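You operate a simulated robot arm through the tools that you are given. There is no shell and no other tool.

You are at the controls of a simulated robot arm. One attempt, no reset.

JOB
Gauge the three stalks: set those that drop in, scrap the fat one.
Fine: each is tried in the stalk gauge first; one stalk in each of the two moulds beside it, the fat one into the scrap tin.

It is judged by the outcome, as a careful person would: the job done as asked, and still so three seconds after it is handed in. It fails if anything else is knocked over, pushed out of place, dropped, spilled or broken.

ROBOT AND FRAMES
A 6-joint arm with a two-finger gripper, fixed in place. Base frame: the origin is on the floor under the middle of its stand, x ahead of it, y to its left, z up; the work surface is at about z = 800. Units: mm, rad, N and s.
It reaches about 1572 mm from its shoulder. Its first joint turns from -2.897 to 2.897 rad. Payload 2.45 kg.
The tool frame sits at the grasp point between the pads (the TCP): z along the fingers, y along the line on which they close. The tips reach 20 mm beyond it. The gripper opens to 140 mm; its body begins 168 mm behind the TCP.
Orientation is that of the tool frame in the base frame, as [roll, pitch, yaw] about the fixed x, y, z axes, in that order (R = Rz(yaw) Ry(pitch) Rx(roll)). With the fingers straight down and closing along the base's y, the tool's x points along the base's -x, its y along +y and its z along -z.

CONTROLS
- The arm moves only by the tool arm_command. Its argument "deltas" is a list that holds one entry, the list of rows, each a list of 7 numbers: the shift along the base's x, y, z in units of 20 mm (1.0 is 20 mm), then the turn, a rotation vector about the base's x, y, z in units of 6 degrees (1.0 is 6 degrees), then the opening, from 0 (shut) to 1 (fully open). In form: [[[dx, dy, dz, wx, wy, wz, gripper], ...]]. A call has 1 to 20 rows; each row shifts and turns the commanded pose from where the row before left it. A call with a number of a shift or a turn outside -1 to 1 is refused whole. Rows are played at 5 a second. More than 50 mm and 0.15 rad between two rows, or a gripper value outside its range, and nothing of the call is played. A pose out of reach is approached as far as the arm can. The call stops where the force on the tool passes 40 N (or 10 N more than at its start, if that is more) or the arm is blocked; 0.2 s more then pass. The fingers move at their own pace (about 45 mm/s each) and stop on an object; they squeeze with about 26 N. The grip force told is the motor's: it shows also when the fingers shut on nothing. Time passes only in rows, and 0.2 s behind the last, so rows that do not move let the fingers close. The reply holds the time, the measured pose of the TCP, the force on the tool along the base axes, the opening and the grip force, in the units named above and with some noise, with the torque about the TCP (base axes, N m) and any sound that the robot's microphone picked up, and new pictures: "views" is both (left out), scene, wrist or none.
- Cameras (640 x 400 px; columns grow to the right, rows downward): "scene" is fixed at [400.8, 649.2, 1559.5]; the picture's right is [-0.43, -0.90, 0.00], its down [-0.54, 0.26, -0.80] and it looks along [0.72, -0.35, -0.60] (base axes); focal length 354 px, centre (320, 200). "wrist" rides on the gripper at [78, 11, -209] in the tool frame; the picture's right is [-0.14, 0.99, 0.00], its down [-0.92, -0.13, -0.37] and it looks along [-0.36, -0.05, 0.93] (tool axes); focal length 280 px, centre (320, 200).
- probe_pixels(camera, pixels): for up to 12 pixels [column, row] of the newest picture of that camera ("zoom" is the newest enlarged one), the place [x, y, z] in the base frame of the surface seen there, good to about 2 mm. The clock stands still meanwhile.
- inspect(camera, box): a new picture of the part [left, top, right, bottom] of that camera's present view, enlarged. The clock stands still meanwhile.
- sign_off(): hands the job in; it is judged then, once.

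Open the gripper and draw the arm clear of the work before you hand the job in, unless the task says otherwise.

The tools are called as name(argument=value, ...) on one line, values as JSON. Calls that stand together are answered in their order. arm_command: Moves the arm, as the interface text tells. Its arguments: {"type":"object","properties":{"deltas":{"type":"array","items":{"type":"array","items":{"type":"array","items":{"type":"number"}}}},"views":{"type":"string","enum":["both","scene","wrist","none"]}},"required":["deltas"]} The other tools are called the same way: probe_pixels (camera, pixels) gives the place of the surface under pixels of a picture; inspect (camera, box) takes an enlarged picture of a part of a camera's view; sign_off () hands the job in.

At the start:

```text
t: 0.0
eef_pos: [847.0, 165.1, 1130.4]
ee_rot: [-3.141, 0.0, 3.141]
ft_force: [0.4, -0.3, 0.1]
wrist_torque: [0.0, -0.01, 0.0]
opening: 139.6
gripper_force: 0.1
```

scene: 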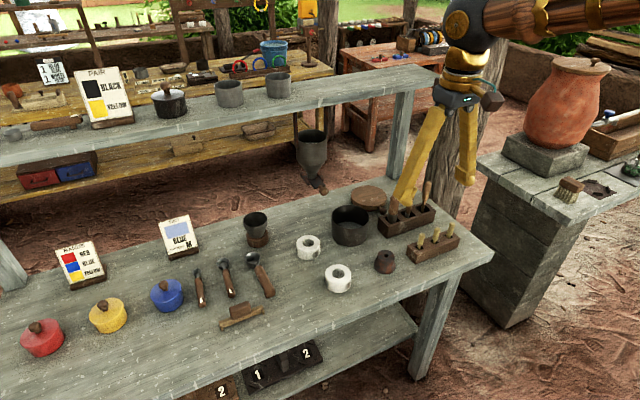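
wrist: 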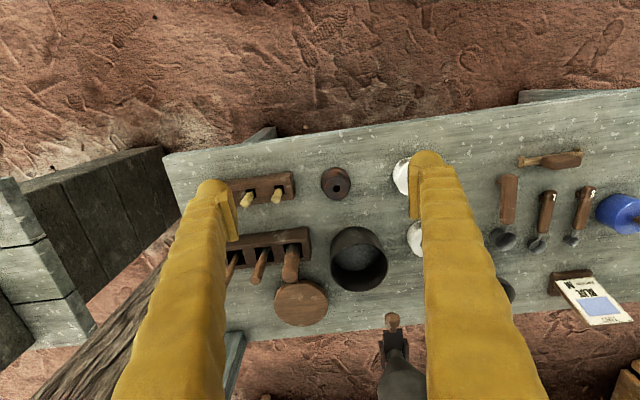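

The scene shows a small rack with three stalks at about (432,240), a dark gauge-like piece at (385,260), and two white moulds at (308,247) and (338,278). I'll enlarge that area first to identify each item.

inspect(camera="scene", box=[290, 170, 490, 300])

inspect(camera="wrist", box=[200, 140, 440, 330])

```text
3.08 times, centred on (390, 235) of scene
```

zoom: 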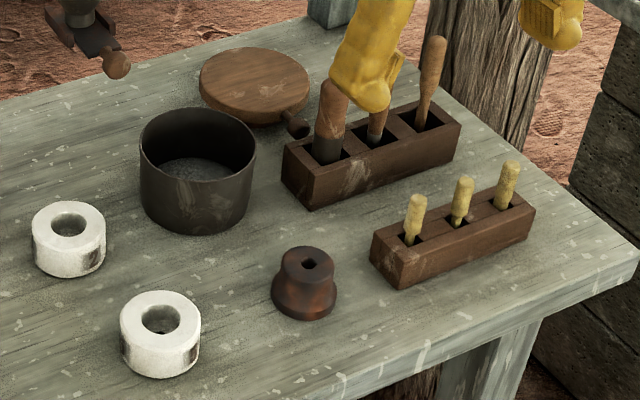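

```text
2.11 times, centred on (320, 235) of wrist
```

zoom: 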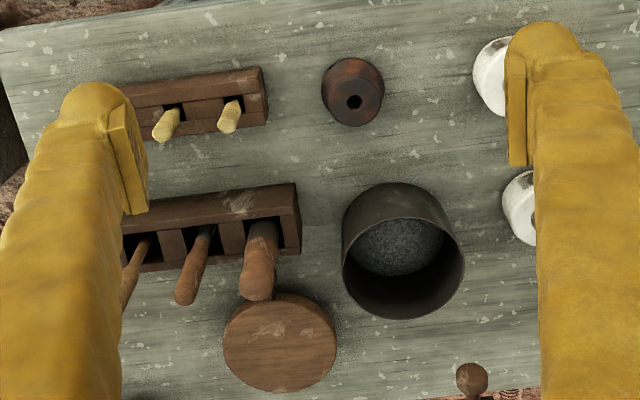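

The yellow stalks stand in the small rack, the gauge looks like the dark bobbin at (385,260) and the moulds are the white rings. I need to work out which container is the scrap tin, so I'll look at the candidates.

inspect(camera="scene", box=[140, 40, 340, 165])

inspect(camera="scene", box=[20, 200, 300, 375])

inspect(camera="scene", box=[460, 40, 640, 220])

inspect(camera="scene", box=[200, 0, 460, 160])

inspect(camera="scene", box=[0, 0, 220, 140])

inspect(camera="scene", box=[370, 215, 470, 280])

```text
3.20 times, centred on (240, 102) of scene
```

zoom: 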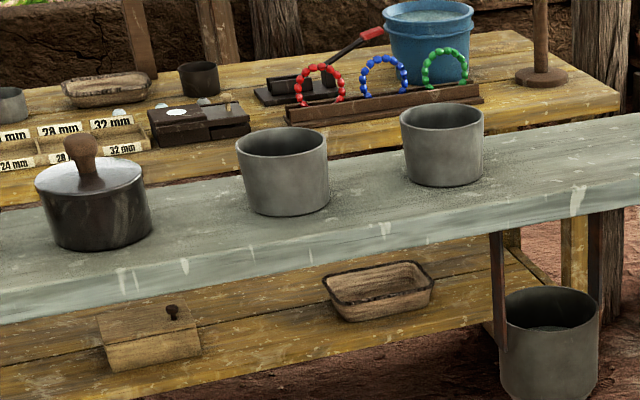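

```text
2.29 times, centred on (160, 288) of scene
```

zoom: 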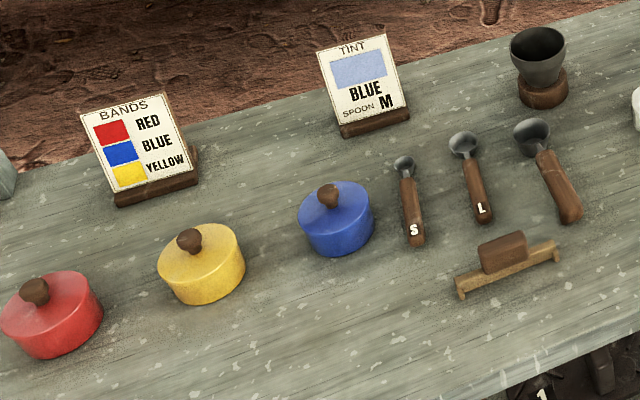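

```text
2.22 times, centred on (550, 130) of scene
```

zoom: 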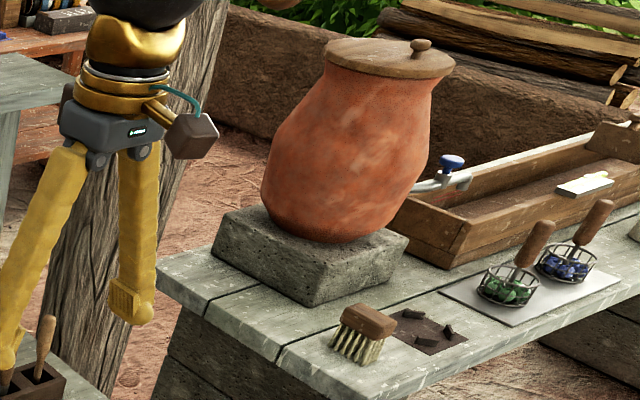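

```text
2.46 times, centred on (330, 80) of scene
```

zoom: 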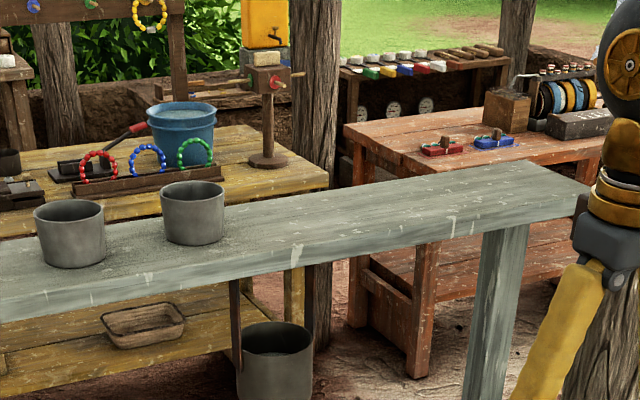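

```text
2.86 times, centred on (110, 70) of scene
```

zoom: 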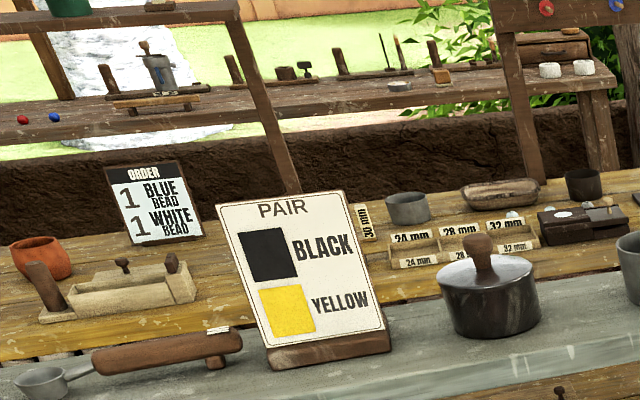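

```text
6.15 times, centred on (420, 248) of scene
```

zoom: 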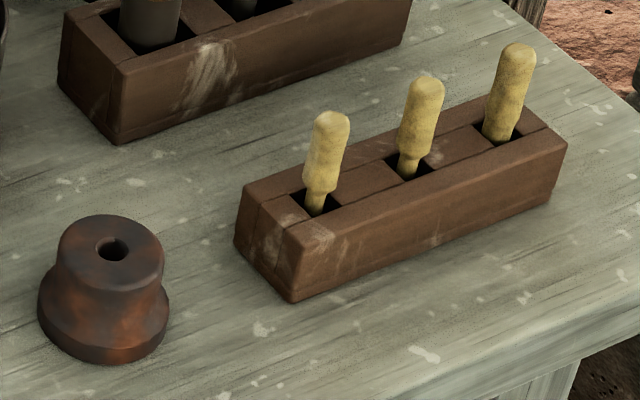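

The hanging container at (312,150) seems to have a spout and lever below it, so it may be a hopper. I'll look closer at it, at the dark pot at (351,225), and under the table.

inspect(camera="scene", box=[280, 120, 360, 200])

inspect(camera="scene", box=[315, 180, 400, 255])

inspect(camera="scene", box=[160, 300, 440, 400])

inspect(camera="wrist", box=[320, 210, 440, 400])

inspect(camera="scene", box=[290, 225, 360, 300])

probe_pixels(camera="scene", pixels=[[351, 228], [351, 208], [335, 215], [368, 215], [385, 253], [308, 243], [338, 273], [313, 132], [365, 194], [230, 82], [277, 76]])

```text
5.00 times, centred on (320, 160) of scene
```

zoom: 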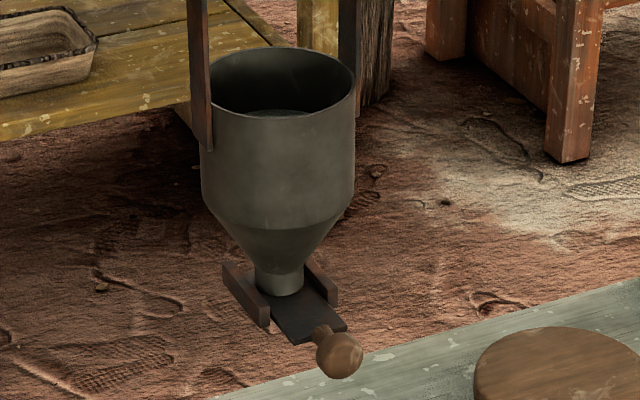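

```text
5.33 times, centred on (358, 218) of scene
```

zoom: 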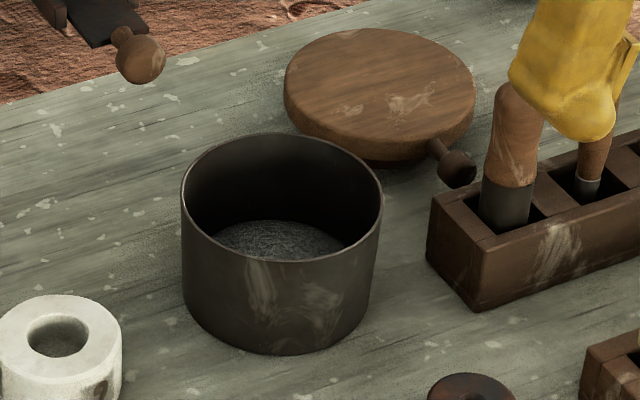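

```text
2.29 times, centred on (300, 350) of scene
```

zoom: 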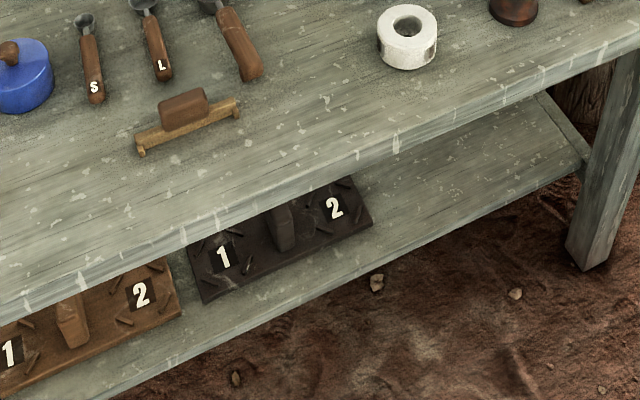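

```text
2.11 times, centred on (380, 305) of wrist
```

zoom: 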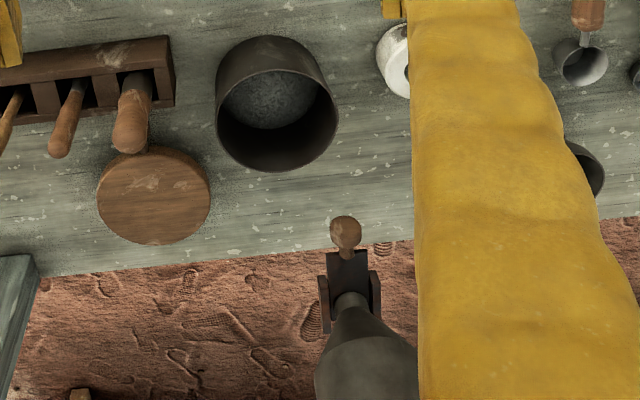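

```text
5.33 times, centred on (325, 262) of scene
```

zoom: 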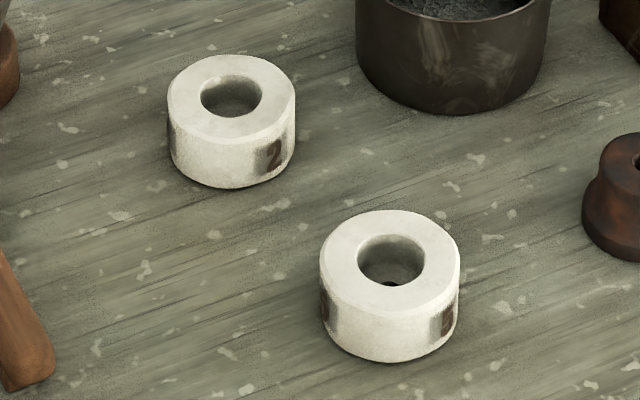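

```text
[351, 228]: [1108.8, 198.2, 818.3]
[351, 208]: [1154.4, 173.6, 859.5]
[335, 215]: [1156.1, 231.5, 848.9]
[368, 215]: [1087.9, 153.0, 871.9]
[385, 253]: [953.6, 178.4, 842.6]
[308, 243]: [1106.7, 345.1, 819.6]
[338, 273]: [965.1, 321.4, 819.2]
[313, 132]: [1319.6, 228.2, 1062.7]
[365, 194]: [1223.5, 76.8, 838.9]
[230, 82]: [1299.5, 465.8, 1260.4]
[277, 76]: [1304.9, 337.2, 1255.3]
```

The hanging item is a hopper with a slide valve, so the dark open pot at (351,225) with gritty bottom is the likely scrap tin. I'll check the remaining containers for labels and probe the exact geometry of the gauge, rack and moulds.

inspect(camera="scene", box=[205, 60, 305, 120])

inspect(camera="scene", box=[225, 200, 295, 260])

inspect(camera="scene", box=[365, 225, 415, 285])

inspect(camera="scene", box=[405, 220, 465, 270])

```text
6.40 times, centred on (255, 90) of scene
```

zoom: 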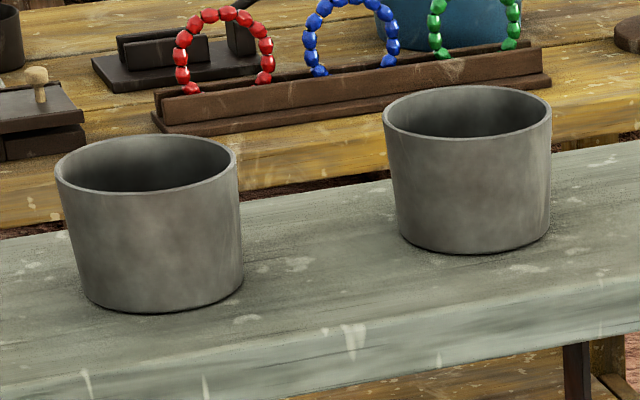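

```text
6.67 times, centred on (260, 230) of scene
```

zoom: 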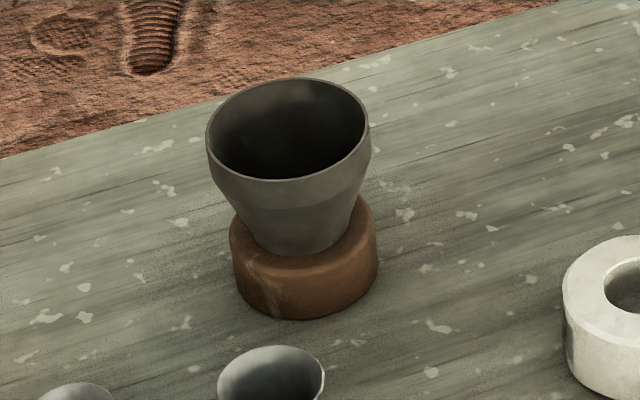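

```text
6.67 times, centred on (390, 255) of scene
```

zoom: 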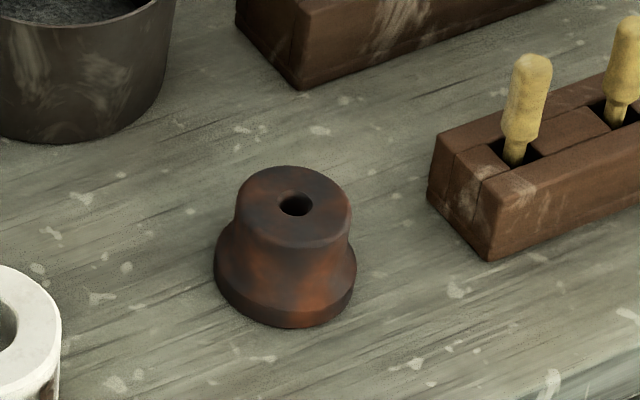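

```text
8.00 times, centred on (435, 245) of scene
```

zoom: 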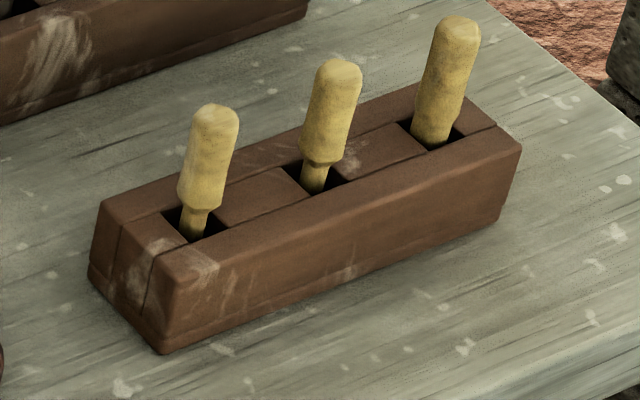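

Now I probe the latest zoom for stalk tips, shoulders and rack edges.

probe_pixels(camera="zoom", pixels=[[215, 112], [204, 160], [194, 215], [339, 68], [328, 115], [315, 175], [458, 24], [446, 80], [433, 130], [105, 205], [160, 260], [515, 140]])

probe_pixels(camera="scene", pixels=[[385, 255], [379, 255], [391, 256], [385, 251], [388, 254], [376, 268], [385, 273], [420, 265], [400, 270]])

```text
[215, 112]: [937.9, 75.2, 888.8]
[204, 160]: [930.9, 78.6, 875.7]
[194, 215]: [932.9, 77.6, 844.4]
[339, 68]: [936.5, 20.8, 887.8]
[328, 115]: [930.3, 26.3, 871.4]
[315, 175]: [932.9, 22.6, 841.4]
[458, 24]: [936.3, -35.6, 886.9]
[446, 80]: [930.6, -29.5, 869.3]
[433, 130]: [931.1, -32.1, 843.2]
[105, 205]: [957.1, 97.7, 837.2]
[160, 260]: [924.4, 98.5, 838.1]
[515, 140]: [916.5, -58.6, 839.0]
```

```text
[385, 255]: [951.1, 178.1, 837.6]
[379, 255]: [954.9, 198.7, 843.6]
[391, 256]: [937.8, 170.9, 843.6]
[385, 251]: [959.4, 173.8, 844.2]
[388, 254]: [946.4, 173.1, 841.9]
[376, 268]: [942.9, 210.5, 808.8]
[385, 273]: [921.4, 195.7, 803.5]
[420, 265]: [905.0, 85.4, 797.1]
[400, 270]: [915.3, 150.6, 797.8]
```

Geometry so far: rack along y at x≈937 with stalk tops at z≈888 (y≈77, 23, -33); gauge top at z≈844 near (949,180). I move the gripper above the gauge to look straight at its hole with the wrist camera.

arm_command(deltas=[[[0.51, 0.075, -0.8, 0, 0, 0, 1], [0.51, 0.075, -0.8, 0, 0, 0, 1], [0.51, 0.075, -0.8, 0, 0, 0, 1], [0.51, 0.075, -0.8, 0, 0, 0, 1], [0.51, 0.075, -0.8, 0, 0, 0, 1], [0.51, 0.075, -0.8, 0, 0, 0, 1], [0.51, 0.075, -0.8, 0, 0, 0, 1], [0.51, 0.075, -0.8, 0, 0, 0, 1], [0.51, 0.075, -0.8, 0, 0, 0, 1], [0.51, 0.075, -0.8, 0, 0, 0, 1], [0, 0, 0, 0, 0, 0, 1]]], views="both")

```text
t: 2.4
eef_pos: [950.8, 180.1, 969.7]
ee_rot: [3.141, -0.001, -3.14]
ft_force: [0.9, 0.4, -0.2]
wrist_torque: [0.02, -0.01, 0.03]
opening: 140.3
gripper_force: 0.1
```

scene: 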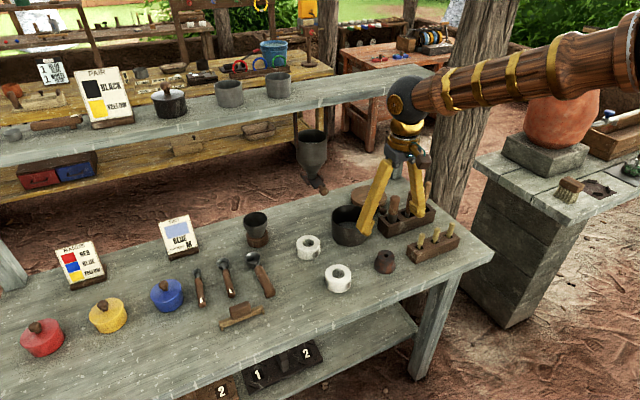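
wrist: 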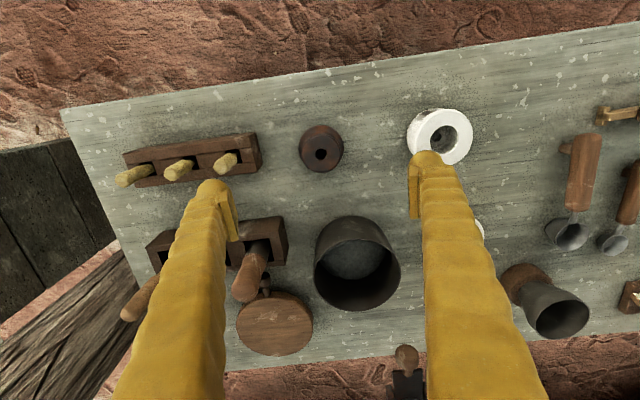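

The wrist picture shows the gauge at (321,150), moulds at (440,135) and one behind the right finger. I zoom on the gauge and on the near mould.

inspect(camera="wrist", box=[290, 115, 354, 180])

inspect(camera="wrist", box=[110, 115, 270, 215])

inspect(camera="wrist", box=[400, 100, 480, 170])

```text
6.15 times, centred on (322, 148) of wrist
```

zoom: 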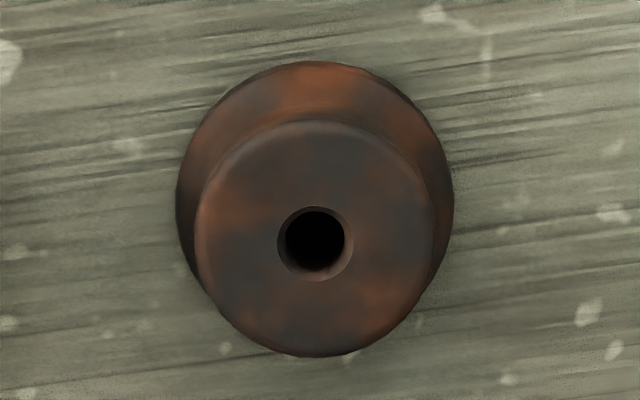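

```text
4.00 times, centred on (190, 165) of wrist
```

zoom: 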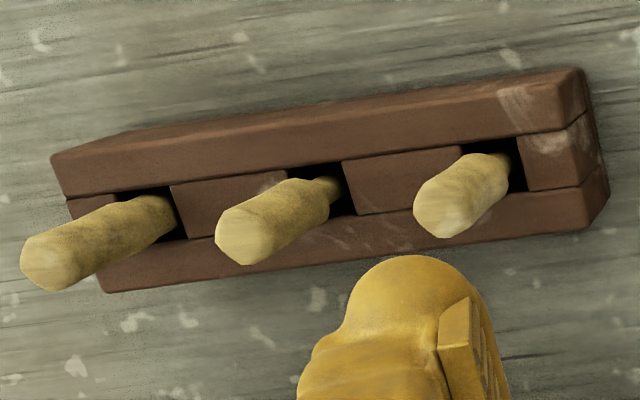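

```text
5.71 times, centred on (440, 135) of wrist
```

zoom: 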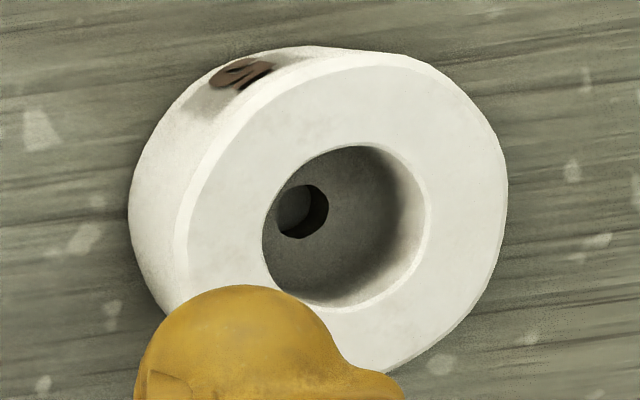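

The gauge hole is clean with a chamfer, and the near mould shows a small centre hole in its floor. I re-zoom on the gauge and probe a ring around its hole to average out the probe noise.

inspect(camera="wrist", box=[290, 115, 354, 180])

probe_pixels(camera="zoom", pixels=[[375, 244], [367, 274], [345, 296], [315, 304], [285, 296], [263, 274], [255, 244], [263, 214], [285, 192], [315, 184], [345, 192], [367, 214]])

probe_pixels(camera="zoom", pixels=[[405, 244], [393, 289], [360, 322], [315, 334], [270, 322], [237, 289], [225, 244], [237, 199], [270, 166], [315, 154], [360, 166], [393, 199]])

probe_pixels(camera="zoom", pixels=[[375, 244], [367, 274], [345, 296], [315, 304], [285, 296], [263, 274], [255, 244], [263, 214], [285, 192], [315, 184], [345, 192], [367, 214]])

```text
6.15 times, centred on (322, 148) of wrist
```

zoom: 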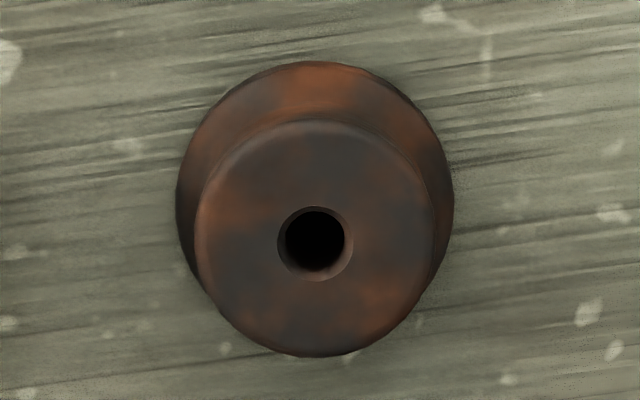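

```text
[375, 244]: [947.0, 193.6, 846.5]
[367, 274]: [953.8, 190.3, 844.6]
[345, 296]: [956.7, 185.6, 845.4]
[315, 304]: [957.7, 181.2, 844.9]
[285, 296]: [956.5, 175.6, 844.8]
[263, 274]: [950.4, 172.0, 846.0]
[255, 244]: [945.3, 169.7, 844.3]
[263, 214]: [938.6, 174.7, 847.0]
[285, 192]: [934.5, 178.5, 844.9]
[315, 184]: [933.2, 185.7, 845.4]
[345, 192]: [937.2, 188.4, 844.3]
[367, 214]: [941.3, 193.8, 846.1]
```

```text
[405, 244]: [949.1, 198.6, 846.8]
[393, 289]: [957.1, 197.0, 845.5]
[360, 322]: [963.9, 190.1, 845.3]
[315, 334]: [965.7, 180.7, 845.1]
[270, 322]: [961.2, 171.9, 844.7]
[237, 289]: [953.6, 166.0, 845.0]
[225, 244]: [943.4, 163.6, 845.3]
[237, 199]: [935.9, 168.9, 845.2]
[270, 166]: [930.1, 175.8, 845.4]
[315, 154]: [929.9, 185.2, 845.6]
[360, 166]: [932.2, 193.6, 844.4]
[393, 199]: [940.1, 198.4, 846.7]
```

```text
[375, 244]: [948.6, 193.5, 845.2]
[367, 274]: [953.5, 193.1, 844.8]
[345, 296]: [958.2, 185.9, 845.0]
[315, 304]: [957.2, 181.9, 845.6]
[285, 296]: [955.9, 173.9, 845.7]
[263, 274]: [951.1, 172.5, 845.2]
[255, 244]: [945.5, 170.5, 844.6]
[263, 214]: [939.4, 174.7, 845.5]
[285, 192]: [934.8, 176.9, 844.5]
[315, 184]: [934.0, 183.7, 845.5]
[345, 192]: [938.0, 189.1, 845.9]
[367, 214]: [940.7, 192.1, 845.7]
```

Averaged gauge-hole centre is about (946.4, 182.4) with top at z≈845, hole about 12.5 mm across. Next I move over the first stalk (y≈77) with a narrower opening and look at it.

arm_command(deltas=[[[-0.1, -0.85, -0.1, 0, 0, 0, 0.5], [-0.1, -0.85, -0.1, 0, 0, 0, 0.4], [-0.1, -0.85, -0.1, 0, 0, 0, 0.4], [-0.1, -0.85, -0.1, 0, 0, 0, 0.4], [-0.1, -0.85, -0.1, 0, 0, 0, 0.4], [-0.1, -0.85, -0.1, 0, 0, 0, 0.4], [0, 0, 0, 0, 0, 0, 0.4]]], views="wrist")

```text
t: 4.0
eef_pos: [937.4, 76.9, 959.8]
ee_rot: [3.141, 0.0, 3.142]
ft_force: [-0.1, 0.6, 0.2]
wrist_torque: [-0.01, -0.02, -0.02]
opening: 56.1
gripper_force: 0.0
```

wrist: 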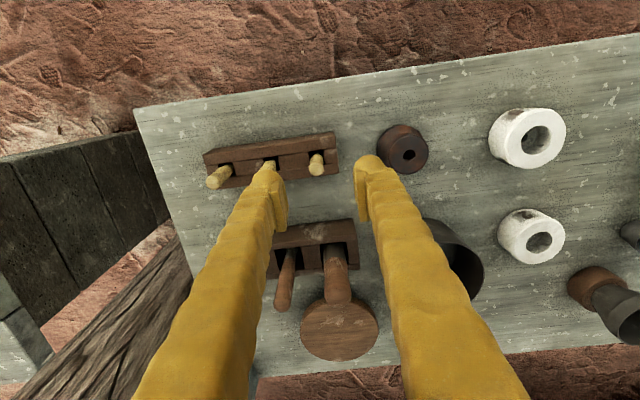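

Now both moulds are in view at (527,138) and (531,235), and stalk 1 is at (316,165) between the fingers. I zoom into the stalk and probe its top.

inspect(camera="wrist", box=[290, 130, 346, 186])

probe_pixels(camera="zoom", pixels=[[290, 250], [300, 250], [310, 250], [300, 240], [300, 260], [290, 240], [310, 240], [290, 260], [310, 260], [250, 200], [380, 200], [300, 200]])

inspect(camera="wrist", box=[480, 95, 580, 270])

```text
7.14 times, centred on (318, 158) of wrist
```

zoom: 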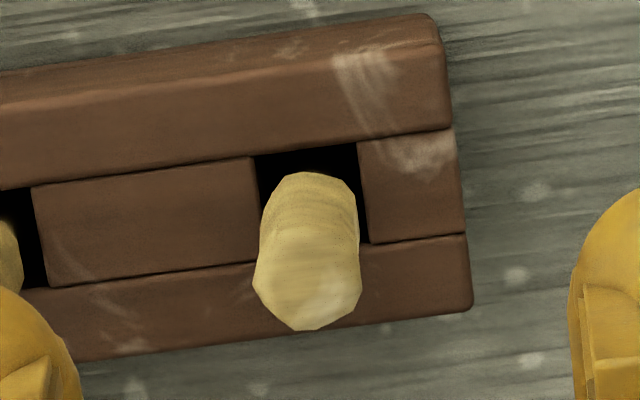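

```text
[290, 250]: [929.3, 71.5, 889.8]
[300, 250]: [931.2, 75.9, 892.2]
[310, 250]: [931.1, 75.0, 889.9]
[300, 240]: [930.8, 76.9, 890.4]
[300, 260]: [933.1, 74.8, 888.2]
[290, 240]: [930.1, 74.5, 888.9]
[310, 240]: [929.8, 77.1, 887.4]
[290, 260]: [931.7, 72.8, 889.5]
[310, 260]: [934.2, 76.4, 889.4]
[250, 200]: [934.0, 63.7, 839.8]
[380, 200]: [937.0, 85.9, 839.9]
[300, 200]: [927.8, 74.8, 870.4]
```

```text
2.29 times, centred on (530, 182) of wrist
```

zoom: 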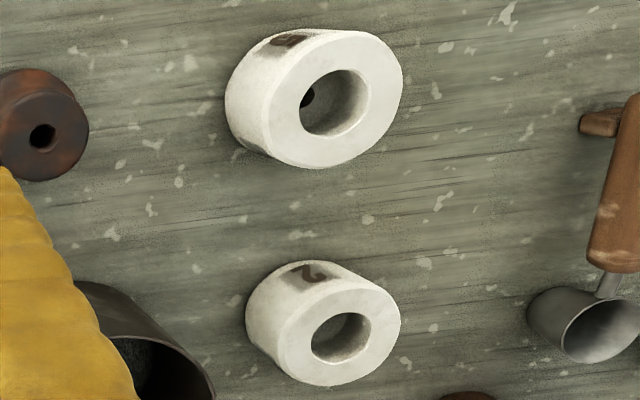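

Stalk 1's head is about 15 mm wide with its top near (935,76,889). I re-zoom and probe a symmetric ring on its top, then on both moulds' rims.

inspect(camera="wrist", box=[290, 130, 346, 186])

probe_pixels(camera="zoom", pixels=[[338, 280], [334, 295], [323, 306], [308, 310], [293, 306], [282, 295], [278, 280], [282, 265], [293, 254], [308, 250], [323, 254], [334, 265]])

probe_pixels(camera="zoom", pixels=[[252, 283], [361, 283], [258, 240], [358, 240], [270, 200], [350, 200], [310, 180], [330, 190], [300, 330], [265, 155], [360, 150], [310, 150]])

inspect(camera="wrist", box=[480, 95, 576, 180])

```text
7.14 times, centred on (318, 158) of wrist
```

zoom: 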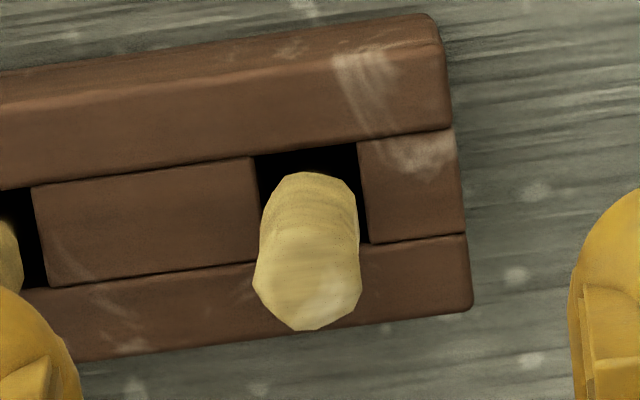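

```text
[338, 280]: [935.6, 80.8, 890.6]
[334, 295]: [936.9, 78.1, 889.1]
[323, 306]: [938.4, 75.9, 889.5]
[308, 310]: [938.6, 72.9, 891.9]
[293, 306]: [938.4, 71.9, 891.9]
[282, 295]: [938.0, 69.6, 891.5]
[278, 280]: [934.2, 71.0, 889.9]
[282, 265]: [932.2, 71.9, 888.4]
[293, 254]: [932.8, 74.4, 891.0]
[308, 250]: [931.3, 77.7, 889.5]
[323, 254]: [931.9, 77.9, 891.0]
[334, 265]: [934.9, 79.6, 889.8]
```

```text
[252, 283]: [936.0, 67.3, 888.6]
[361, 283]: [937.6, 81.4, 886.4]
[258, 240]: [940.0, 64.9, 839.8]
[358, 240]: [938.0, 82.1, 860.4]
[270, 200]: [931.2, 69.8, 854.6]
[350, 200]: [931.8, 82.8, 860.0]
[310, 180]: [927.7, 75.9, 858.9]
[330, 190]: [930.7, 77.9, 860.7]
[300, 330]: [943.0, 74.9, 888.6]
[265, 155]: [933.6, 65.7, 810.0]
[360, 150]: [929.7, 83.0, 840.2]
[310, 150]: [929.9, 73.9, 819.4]
```

```text
4.71 times, centred on (528, 138) of wrist
```

zoom: 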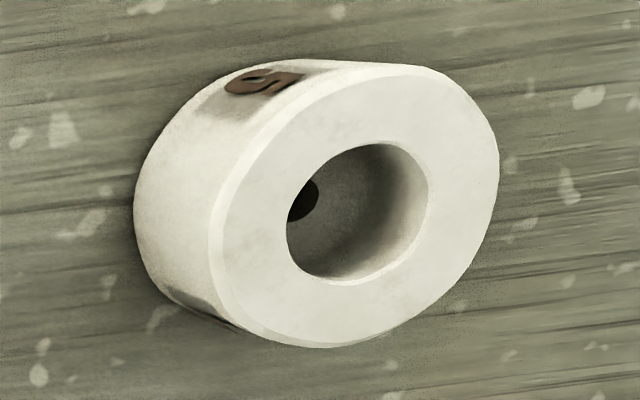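

Stalk 1's centre is about (935.3, 75.2), top z≈890. Now I probe a ring on the near mould's top and the hole in its floor.

probe_pixels(camera="zoom", pixels=[[463, 210], [449, 262], [410, 300], [358, 315], [306, 300], [267, 262], [253, 210], [267, 158], [306, 120], [358, 105], [410, 120], [449, 158]])

probe_pixels(camera="zoom", pixels=[[463, 210], [449, 262], [410, 300], [358, 315], [306, 300], [267, 262], [253, 210], [267, 158], [306, 120], [358, 105], [410, 120], [449, 158]])

probe_pixels(camera="zoom", pixels=[[303, 203], [318, 192], [322, 205], [335, 200], [350, 210], [310, 225], [300, 195], [430, 205], [288, 215], [360, 146], [355, 279], [340, 180]])

inspect(camera="wrist", box=[485, 195, 581, 275])

```text
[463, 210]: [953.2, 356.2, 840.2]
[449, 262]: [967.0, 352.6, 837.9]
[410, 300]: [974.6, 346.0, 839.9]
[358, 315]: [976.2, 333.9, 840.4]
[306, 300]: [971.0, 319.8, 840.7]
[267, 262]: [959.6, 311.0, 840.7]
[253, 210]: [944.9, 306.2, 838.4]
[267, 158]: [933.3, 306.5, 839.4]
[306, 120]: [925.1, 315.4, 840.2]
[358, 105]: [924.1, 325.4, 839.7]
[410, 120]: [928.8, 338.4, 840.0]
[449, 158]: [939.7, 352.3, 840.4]
```

```text
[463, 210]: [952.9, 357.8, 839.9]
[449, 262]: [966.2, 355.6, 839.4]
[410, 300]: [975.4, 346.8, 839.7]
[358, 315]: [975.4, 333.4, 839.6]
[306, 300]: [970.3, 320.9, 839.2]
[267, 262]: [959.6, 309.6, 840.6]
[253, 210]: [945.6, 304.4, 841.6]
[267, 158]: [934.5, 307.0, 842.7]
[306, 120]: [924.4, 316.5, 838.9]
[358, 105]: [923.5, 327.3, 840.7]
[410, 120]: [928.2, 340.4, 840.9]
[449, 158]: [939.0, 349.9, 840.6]
```

```text
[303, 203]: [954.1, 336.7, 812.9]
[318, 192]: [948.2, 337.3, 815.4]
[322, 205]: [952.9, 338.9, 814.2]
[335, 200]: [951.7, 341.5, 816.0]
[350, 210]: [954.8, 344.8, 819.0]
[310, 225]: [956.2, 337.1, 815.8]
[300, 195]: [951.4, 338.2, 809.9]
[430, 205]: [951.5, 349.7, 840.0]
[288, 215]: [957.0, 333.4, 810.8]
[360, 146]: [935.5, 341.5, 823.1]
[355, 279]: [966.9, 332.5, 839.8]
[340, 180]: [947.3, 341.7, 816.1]
```

```text
5.00 times, centred on (533, 235) of wrist
```

zoom: 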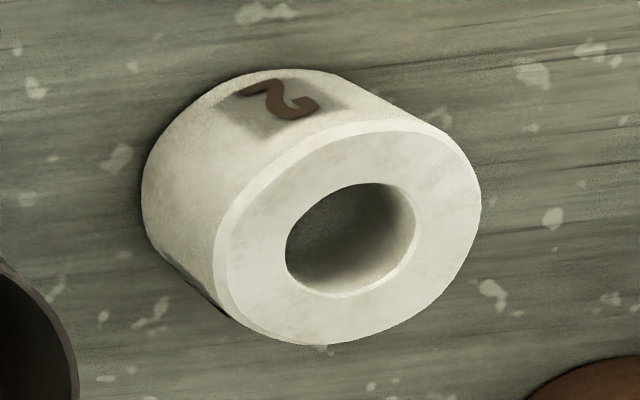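

Mould A is near (950,331), top z≈840, floor z≈815. Before descending I check the finger thickness against the neighbouring stalk, so I zoom on the fingertips and also probe the big rack's handles.

inspect(camera="wrist", box=[200, 120, 420, 258])

probe_pixels(camera="wrist", pixels=[[268, 160], [258, 172], [250, 190], [287, 190], [285, 175], [357, 175], [368, 158], [385, 165], [398, 180], [283, 300], [338, 290], [358, 215]])

inspect(camera="scene", box=[370, 160, 480, 270])

```text
2.90 times, centred on (310, 189) of wrist
```

zoom: 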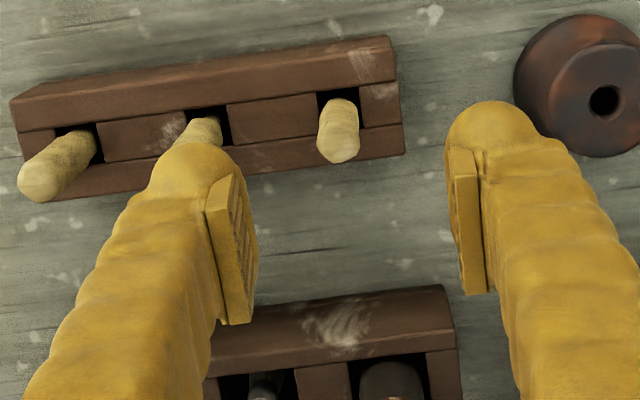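

```text
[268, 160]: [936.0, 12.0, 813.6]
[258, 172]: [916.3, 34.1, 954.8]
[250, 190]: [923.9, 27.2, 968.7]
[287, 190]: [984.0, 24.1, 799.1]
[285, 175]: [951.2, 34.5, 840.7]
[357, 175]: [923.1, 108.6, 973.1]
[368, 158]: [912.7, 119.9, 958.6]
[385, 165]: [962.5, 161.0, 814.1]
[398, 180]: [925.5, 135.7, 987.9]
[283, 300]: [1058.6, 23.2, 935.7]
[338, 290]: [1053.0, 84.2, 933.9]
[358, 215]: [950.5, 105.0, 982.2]
```

```text
3.64 times, centred on (425, 215) of scene
```

zoom: 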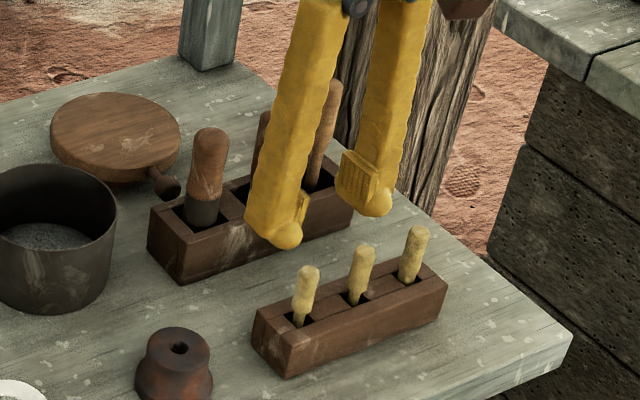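

Finger thickness (~25–35 mm) makes closing along y tight next to the neighbouring stalk, so I'll turn the gripper 90° to close along x, where there is clear space (big handles are at x≈1055). I rotate at this safe height.

arm_command(deltas=[[[0, 0, 0, 0, 0, 1, 0.4], [0, 0, 0, 0, 0, 1, 0.4], [0, 0, 0, 0, 0, 1, 0.4], [0, 0, 0, 0, 0, 1, 0.4], [0, 0, 0, 0, 0, 1, 0.4], [0, 0, 0, 0, 0, 1, 0.4], [0, 0, 0, 0, 0, 1, 0.4], [0, 0, 0, 0, 0, 1, 0.4], [0, 0, 0, 0, 0, 1, 0.4], [0, 0, 0, 0, 0, 1, 0.4], [0, 0, 0, 0, 0, 1, 0.4], [0, 0, 0, 0, 0, 1, 0.4], [0, 0, 0, 0, 0, 1, 0.4], [0, 0, 0, 0, 0, 1, 0.4], [0, 0, 0, 0, 0, 1, 0.4], [0, 0, 0, 0, 0, 0, 0.4]]], views="both")

```text
t: 7.4
eef_pos: [938.1, 77.9, 959.5]
ee_rot: [-3.142, 0.001, -1.569]
ft_force: [0.7, -0.4, 0.7]
wrist_torque: [0.02, -0.02, 0.0]
opening: 56.0
gripper_force: 0.0
```

scene: 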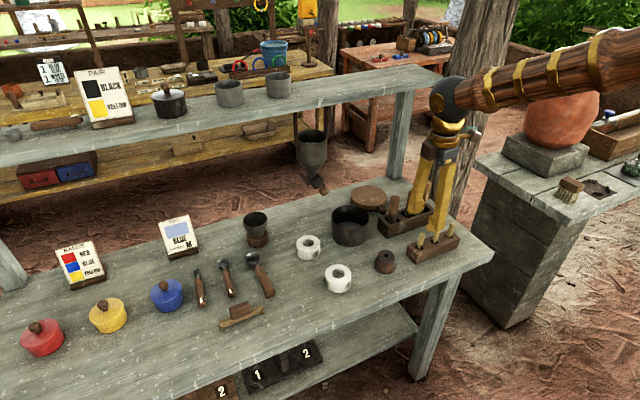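
wrist: 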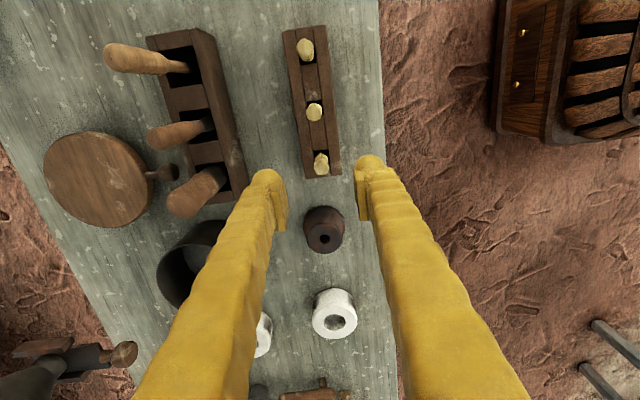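

Rotation done; stalk 1 appears at (320,163) between the fingers. I zoom in for precise centring.

inspect(camera="wrist", box=[290, 130, 350, 190])

probe_pixels(camera="zoom", pixels=[[320, 240], [335, 240], [305, 240], [320, 255], [320, 225], [330, 250], [310, 250], [310, 230], [330, 230]])

```text
6.67 times, centred on (320, 160) of wrist
```

zoom: 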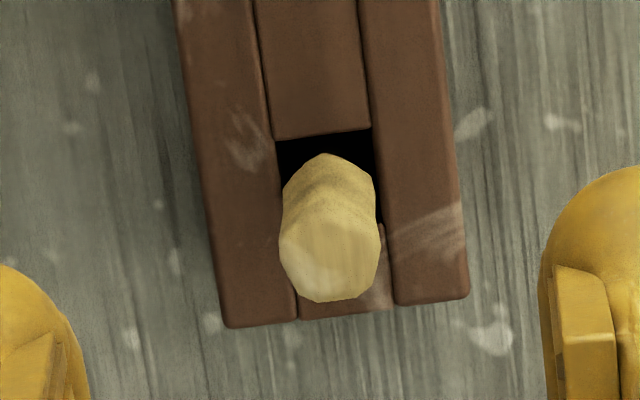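

```text
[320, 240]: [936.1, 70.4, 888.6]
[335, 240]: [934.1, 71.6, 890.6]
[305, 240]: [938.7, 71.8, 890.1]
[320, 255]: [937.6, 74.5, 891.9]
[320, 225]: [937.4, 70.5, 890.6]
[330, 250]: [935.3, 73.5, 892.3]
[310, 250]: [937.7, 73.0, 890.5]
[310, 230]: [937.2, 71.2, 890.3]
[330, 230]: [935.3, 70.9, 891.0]
```

Stalk 1 is confirmed at (935.3, 75.0). I align over it and descend to TCP z≈872 (tips ≈852, above the rack top of 838) with the gripper still open.

arm_command(deltas=[[[-0.085, -0.155, -0.32, 0, 0, 0, 0.4], [0, 0, -0.8, 0, 0, 0, 0.4], [0, 0, -0.8, 0, 0, 0, 0.4], [0, 0, -0.8, 0, 0, 0, 0.4], [0, 0, -0.8, 0, 0, 0, 0.4], [0, 0, -0.8, 0, 0, 0, 0.4], [0, 0, 0, 0, 0, 0, 0.4]]], views="both")

```text
t: 9.0
eef_pos: [935.9, 74.2, 873.3]
ee_rot: [3.141, 0.002, -1.57]
ft_force: [-0.4, 0.3, -0.5]
wrist_torque: [-0.03, -0.02, 0.01]
opening: 56.0
gripper_force: 0.1
```

scene: 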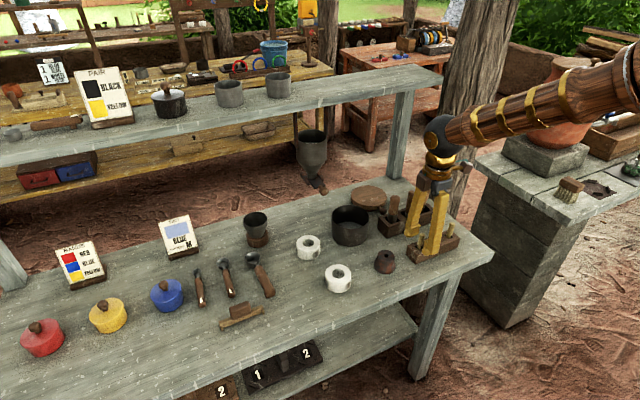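
wrist: 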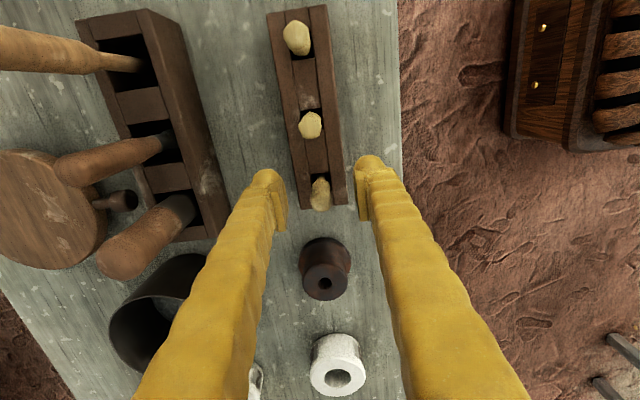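

The stalk head sits between the pads at (320,195) with no contact. I close the gripper on it.

arm_command(deltas=[[[0, 0, 0, 0, 0, 0, 0.2], [0, 0, 0, 0, 0, 0, 0], [0, 0, 0, 0, 0, 0, 0], [0, 0, 0, 0, 0, 0, 0], [0, 0, 0, 0, 0, 0, 0]]], views="both")

inspect(camera="wrist", box=[270, 140, 370, 240])

```text
t: 10.2
eef_pos: [935.0, 73.9, 873.4]
ee_rot: [3.139, -0.001, -1.571]
ft_force: [0.5, 0.2, 0.3]
wrist_torque: [0.01, -0.03, 0.0]
opening: 10.6
gripper_force: 25.8
```

scene: 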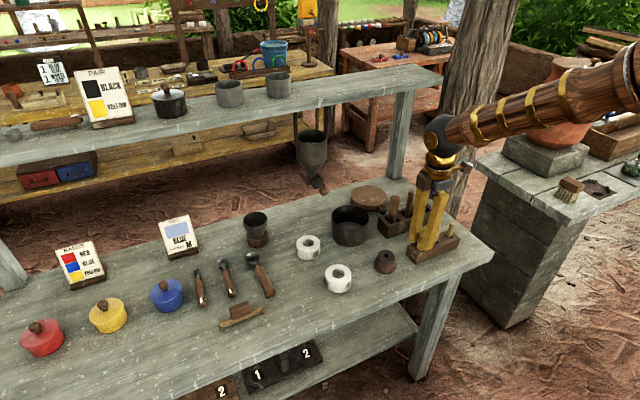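
wrist: 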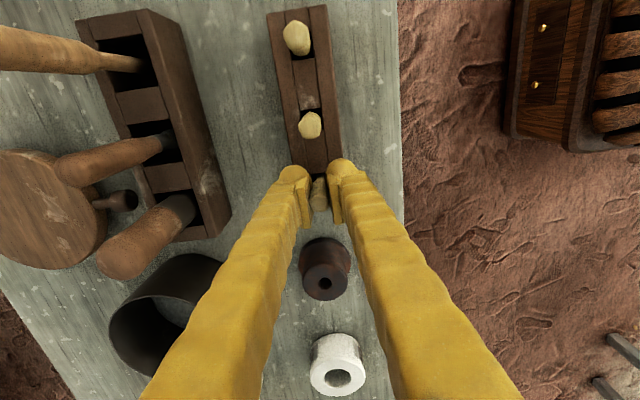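

```text
4.00 times, centred on (320, 190) of wrist
```

zoom: 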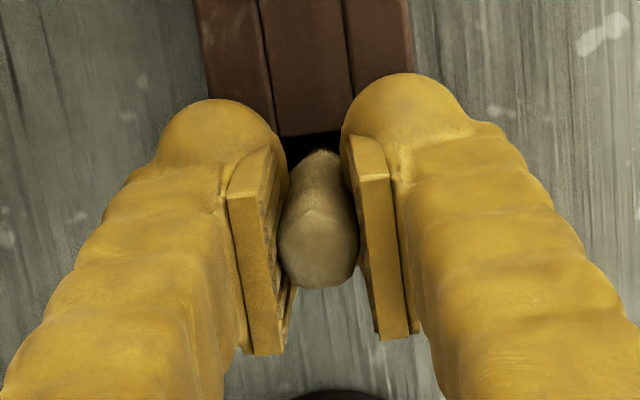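

Gripped (opening 10.6 mm, 25.8 N). I lift straight up 90 mm and look at the peg.

arm_command(deltas=[[[0, 0, 0.25, 0, 0, 0, 0], [0, 0, 0.5, 0, 0, 0, 0], [0, 0, 0.75, 0, 0, 0, 0], [0, 0, 0.75, 0, 0, 0, 0], [0, 0, 0.75, 0, 0, 0, 0], [0, 0, 0.75, 0, 0, 0, 0], [0, 0, 0.75, 0, 0, 0, 0], [0, 0, 0, 0, 0, 0, 0]]], views="both")

inspect(camera="scene", box=[390, 180, 470, 260])

inspect(camera="wrist", box=[270, 140, 370, 240])

```text
t: 12.0
eef_pos: [935.9, 75.0, 962.7]
ee_rot: [-3.141, -0.001, -1.571]
ft_force: [-0.1, 0.0, 0.6]
wrist_torque: [-0.01, 0.0, 0.06]
opening: 10.9
gripper_force: 25.6
```

scene: 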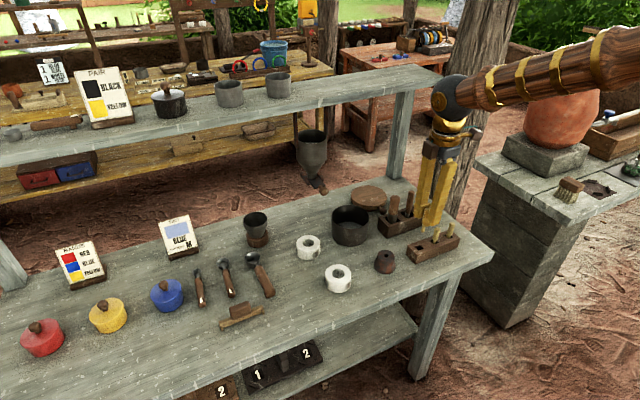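
wrist: 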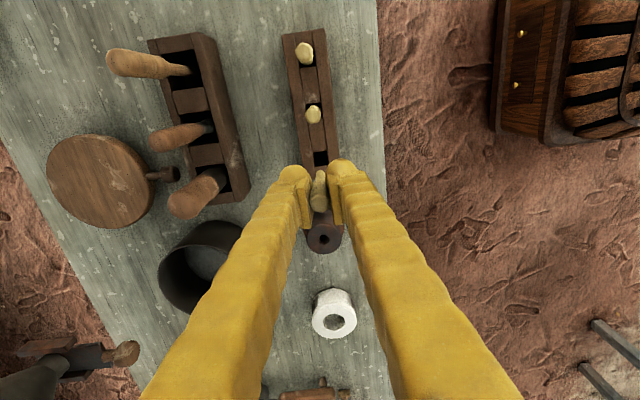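

```text
5.00 times, centred on (430, 220) of scene
```

zoom: 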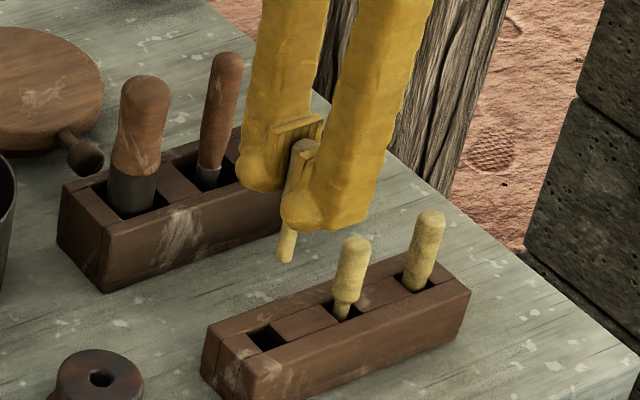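

```text
4.00 times, centred on (320, 190) of wrist
```

zoom: 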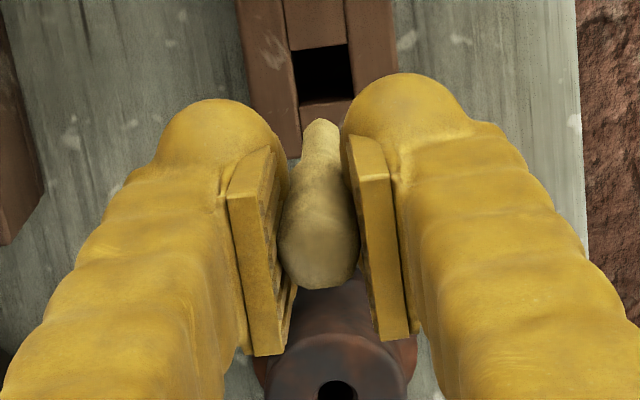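

Stalk 1 is out of the rack, its peg visible at scene (423,230) and wrist (320,172). I probe the peg to find its tip position relative to the TCP.

inspect(camera="scene", box=[410, 205, 440, 240])

probe_pixels(camera="wrist", pixels=[[320, 171], [320, 172], [320, 173], [320, 174], [320, 176], [319, 172], [321, 172], [322, 174], [319, 174], [320, 178], [320, 180], [320, 184]])

```text
11.43 times, centred on (425, 222) of scene
```

zoom: 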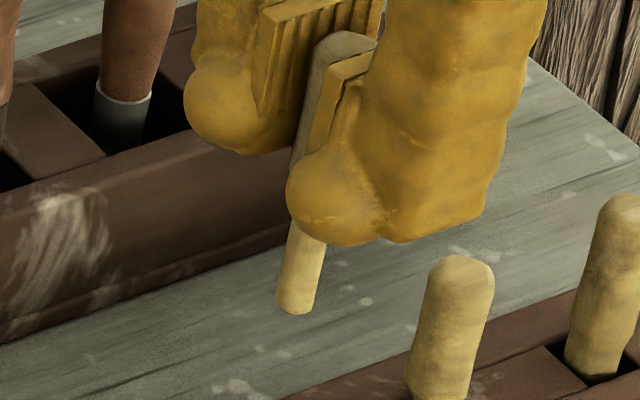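

```text
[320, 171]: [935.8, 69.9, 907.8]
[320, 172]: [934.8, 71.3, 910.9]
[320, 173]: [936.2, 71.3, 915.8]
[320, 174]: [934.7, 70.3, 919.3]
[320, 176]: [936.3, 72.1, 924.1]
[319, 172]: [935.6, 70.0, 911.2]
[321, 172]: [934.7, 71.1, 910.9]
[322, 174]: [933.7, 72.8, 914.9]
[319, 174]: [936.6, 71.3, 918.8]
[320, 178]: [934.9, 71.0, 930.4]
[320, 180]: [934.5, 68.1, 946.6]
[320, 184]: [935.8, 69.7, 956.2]
```

I probe the peg tip in the scene zoom.

probe_pixels(camera="zoom", pixels=[[297, 305], [297, 295], [300, 280], [303, 265], [306, 250], [285, 290], [308, 295], [288, 270], [314, 270], [295, 309], [318, 255], [294, 250]])

```text
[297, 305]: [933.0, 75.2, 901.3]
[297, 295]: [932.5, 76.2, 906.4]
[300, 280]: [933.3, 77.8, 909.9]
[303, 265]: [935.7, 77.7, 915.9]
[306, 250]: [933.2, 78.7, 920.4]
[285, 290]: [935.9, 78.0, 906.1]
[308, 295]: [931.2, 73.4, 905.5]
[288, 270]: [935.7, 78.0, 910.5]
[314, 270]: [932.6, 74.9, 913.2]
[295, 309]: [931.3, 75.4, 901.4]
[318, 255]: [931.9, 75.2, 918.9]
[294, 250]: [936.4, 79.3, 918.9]
```

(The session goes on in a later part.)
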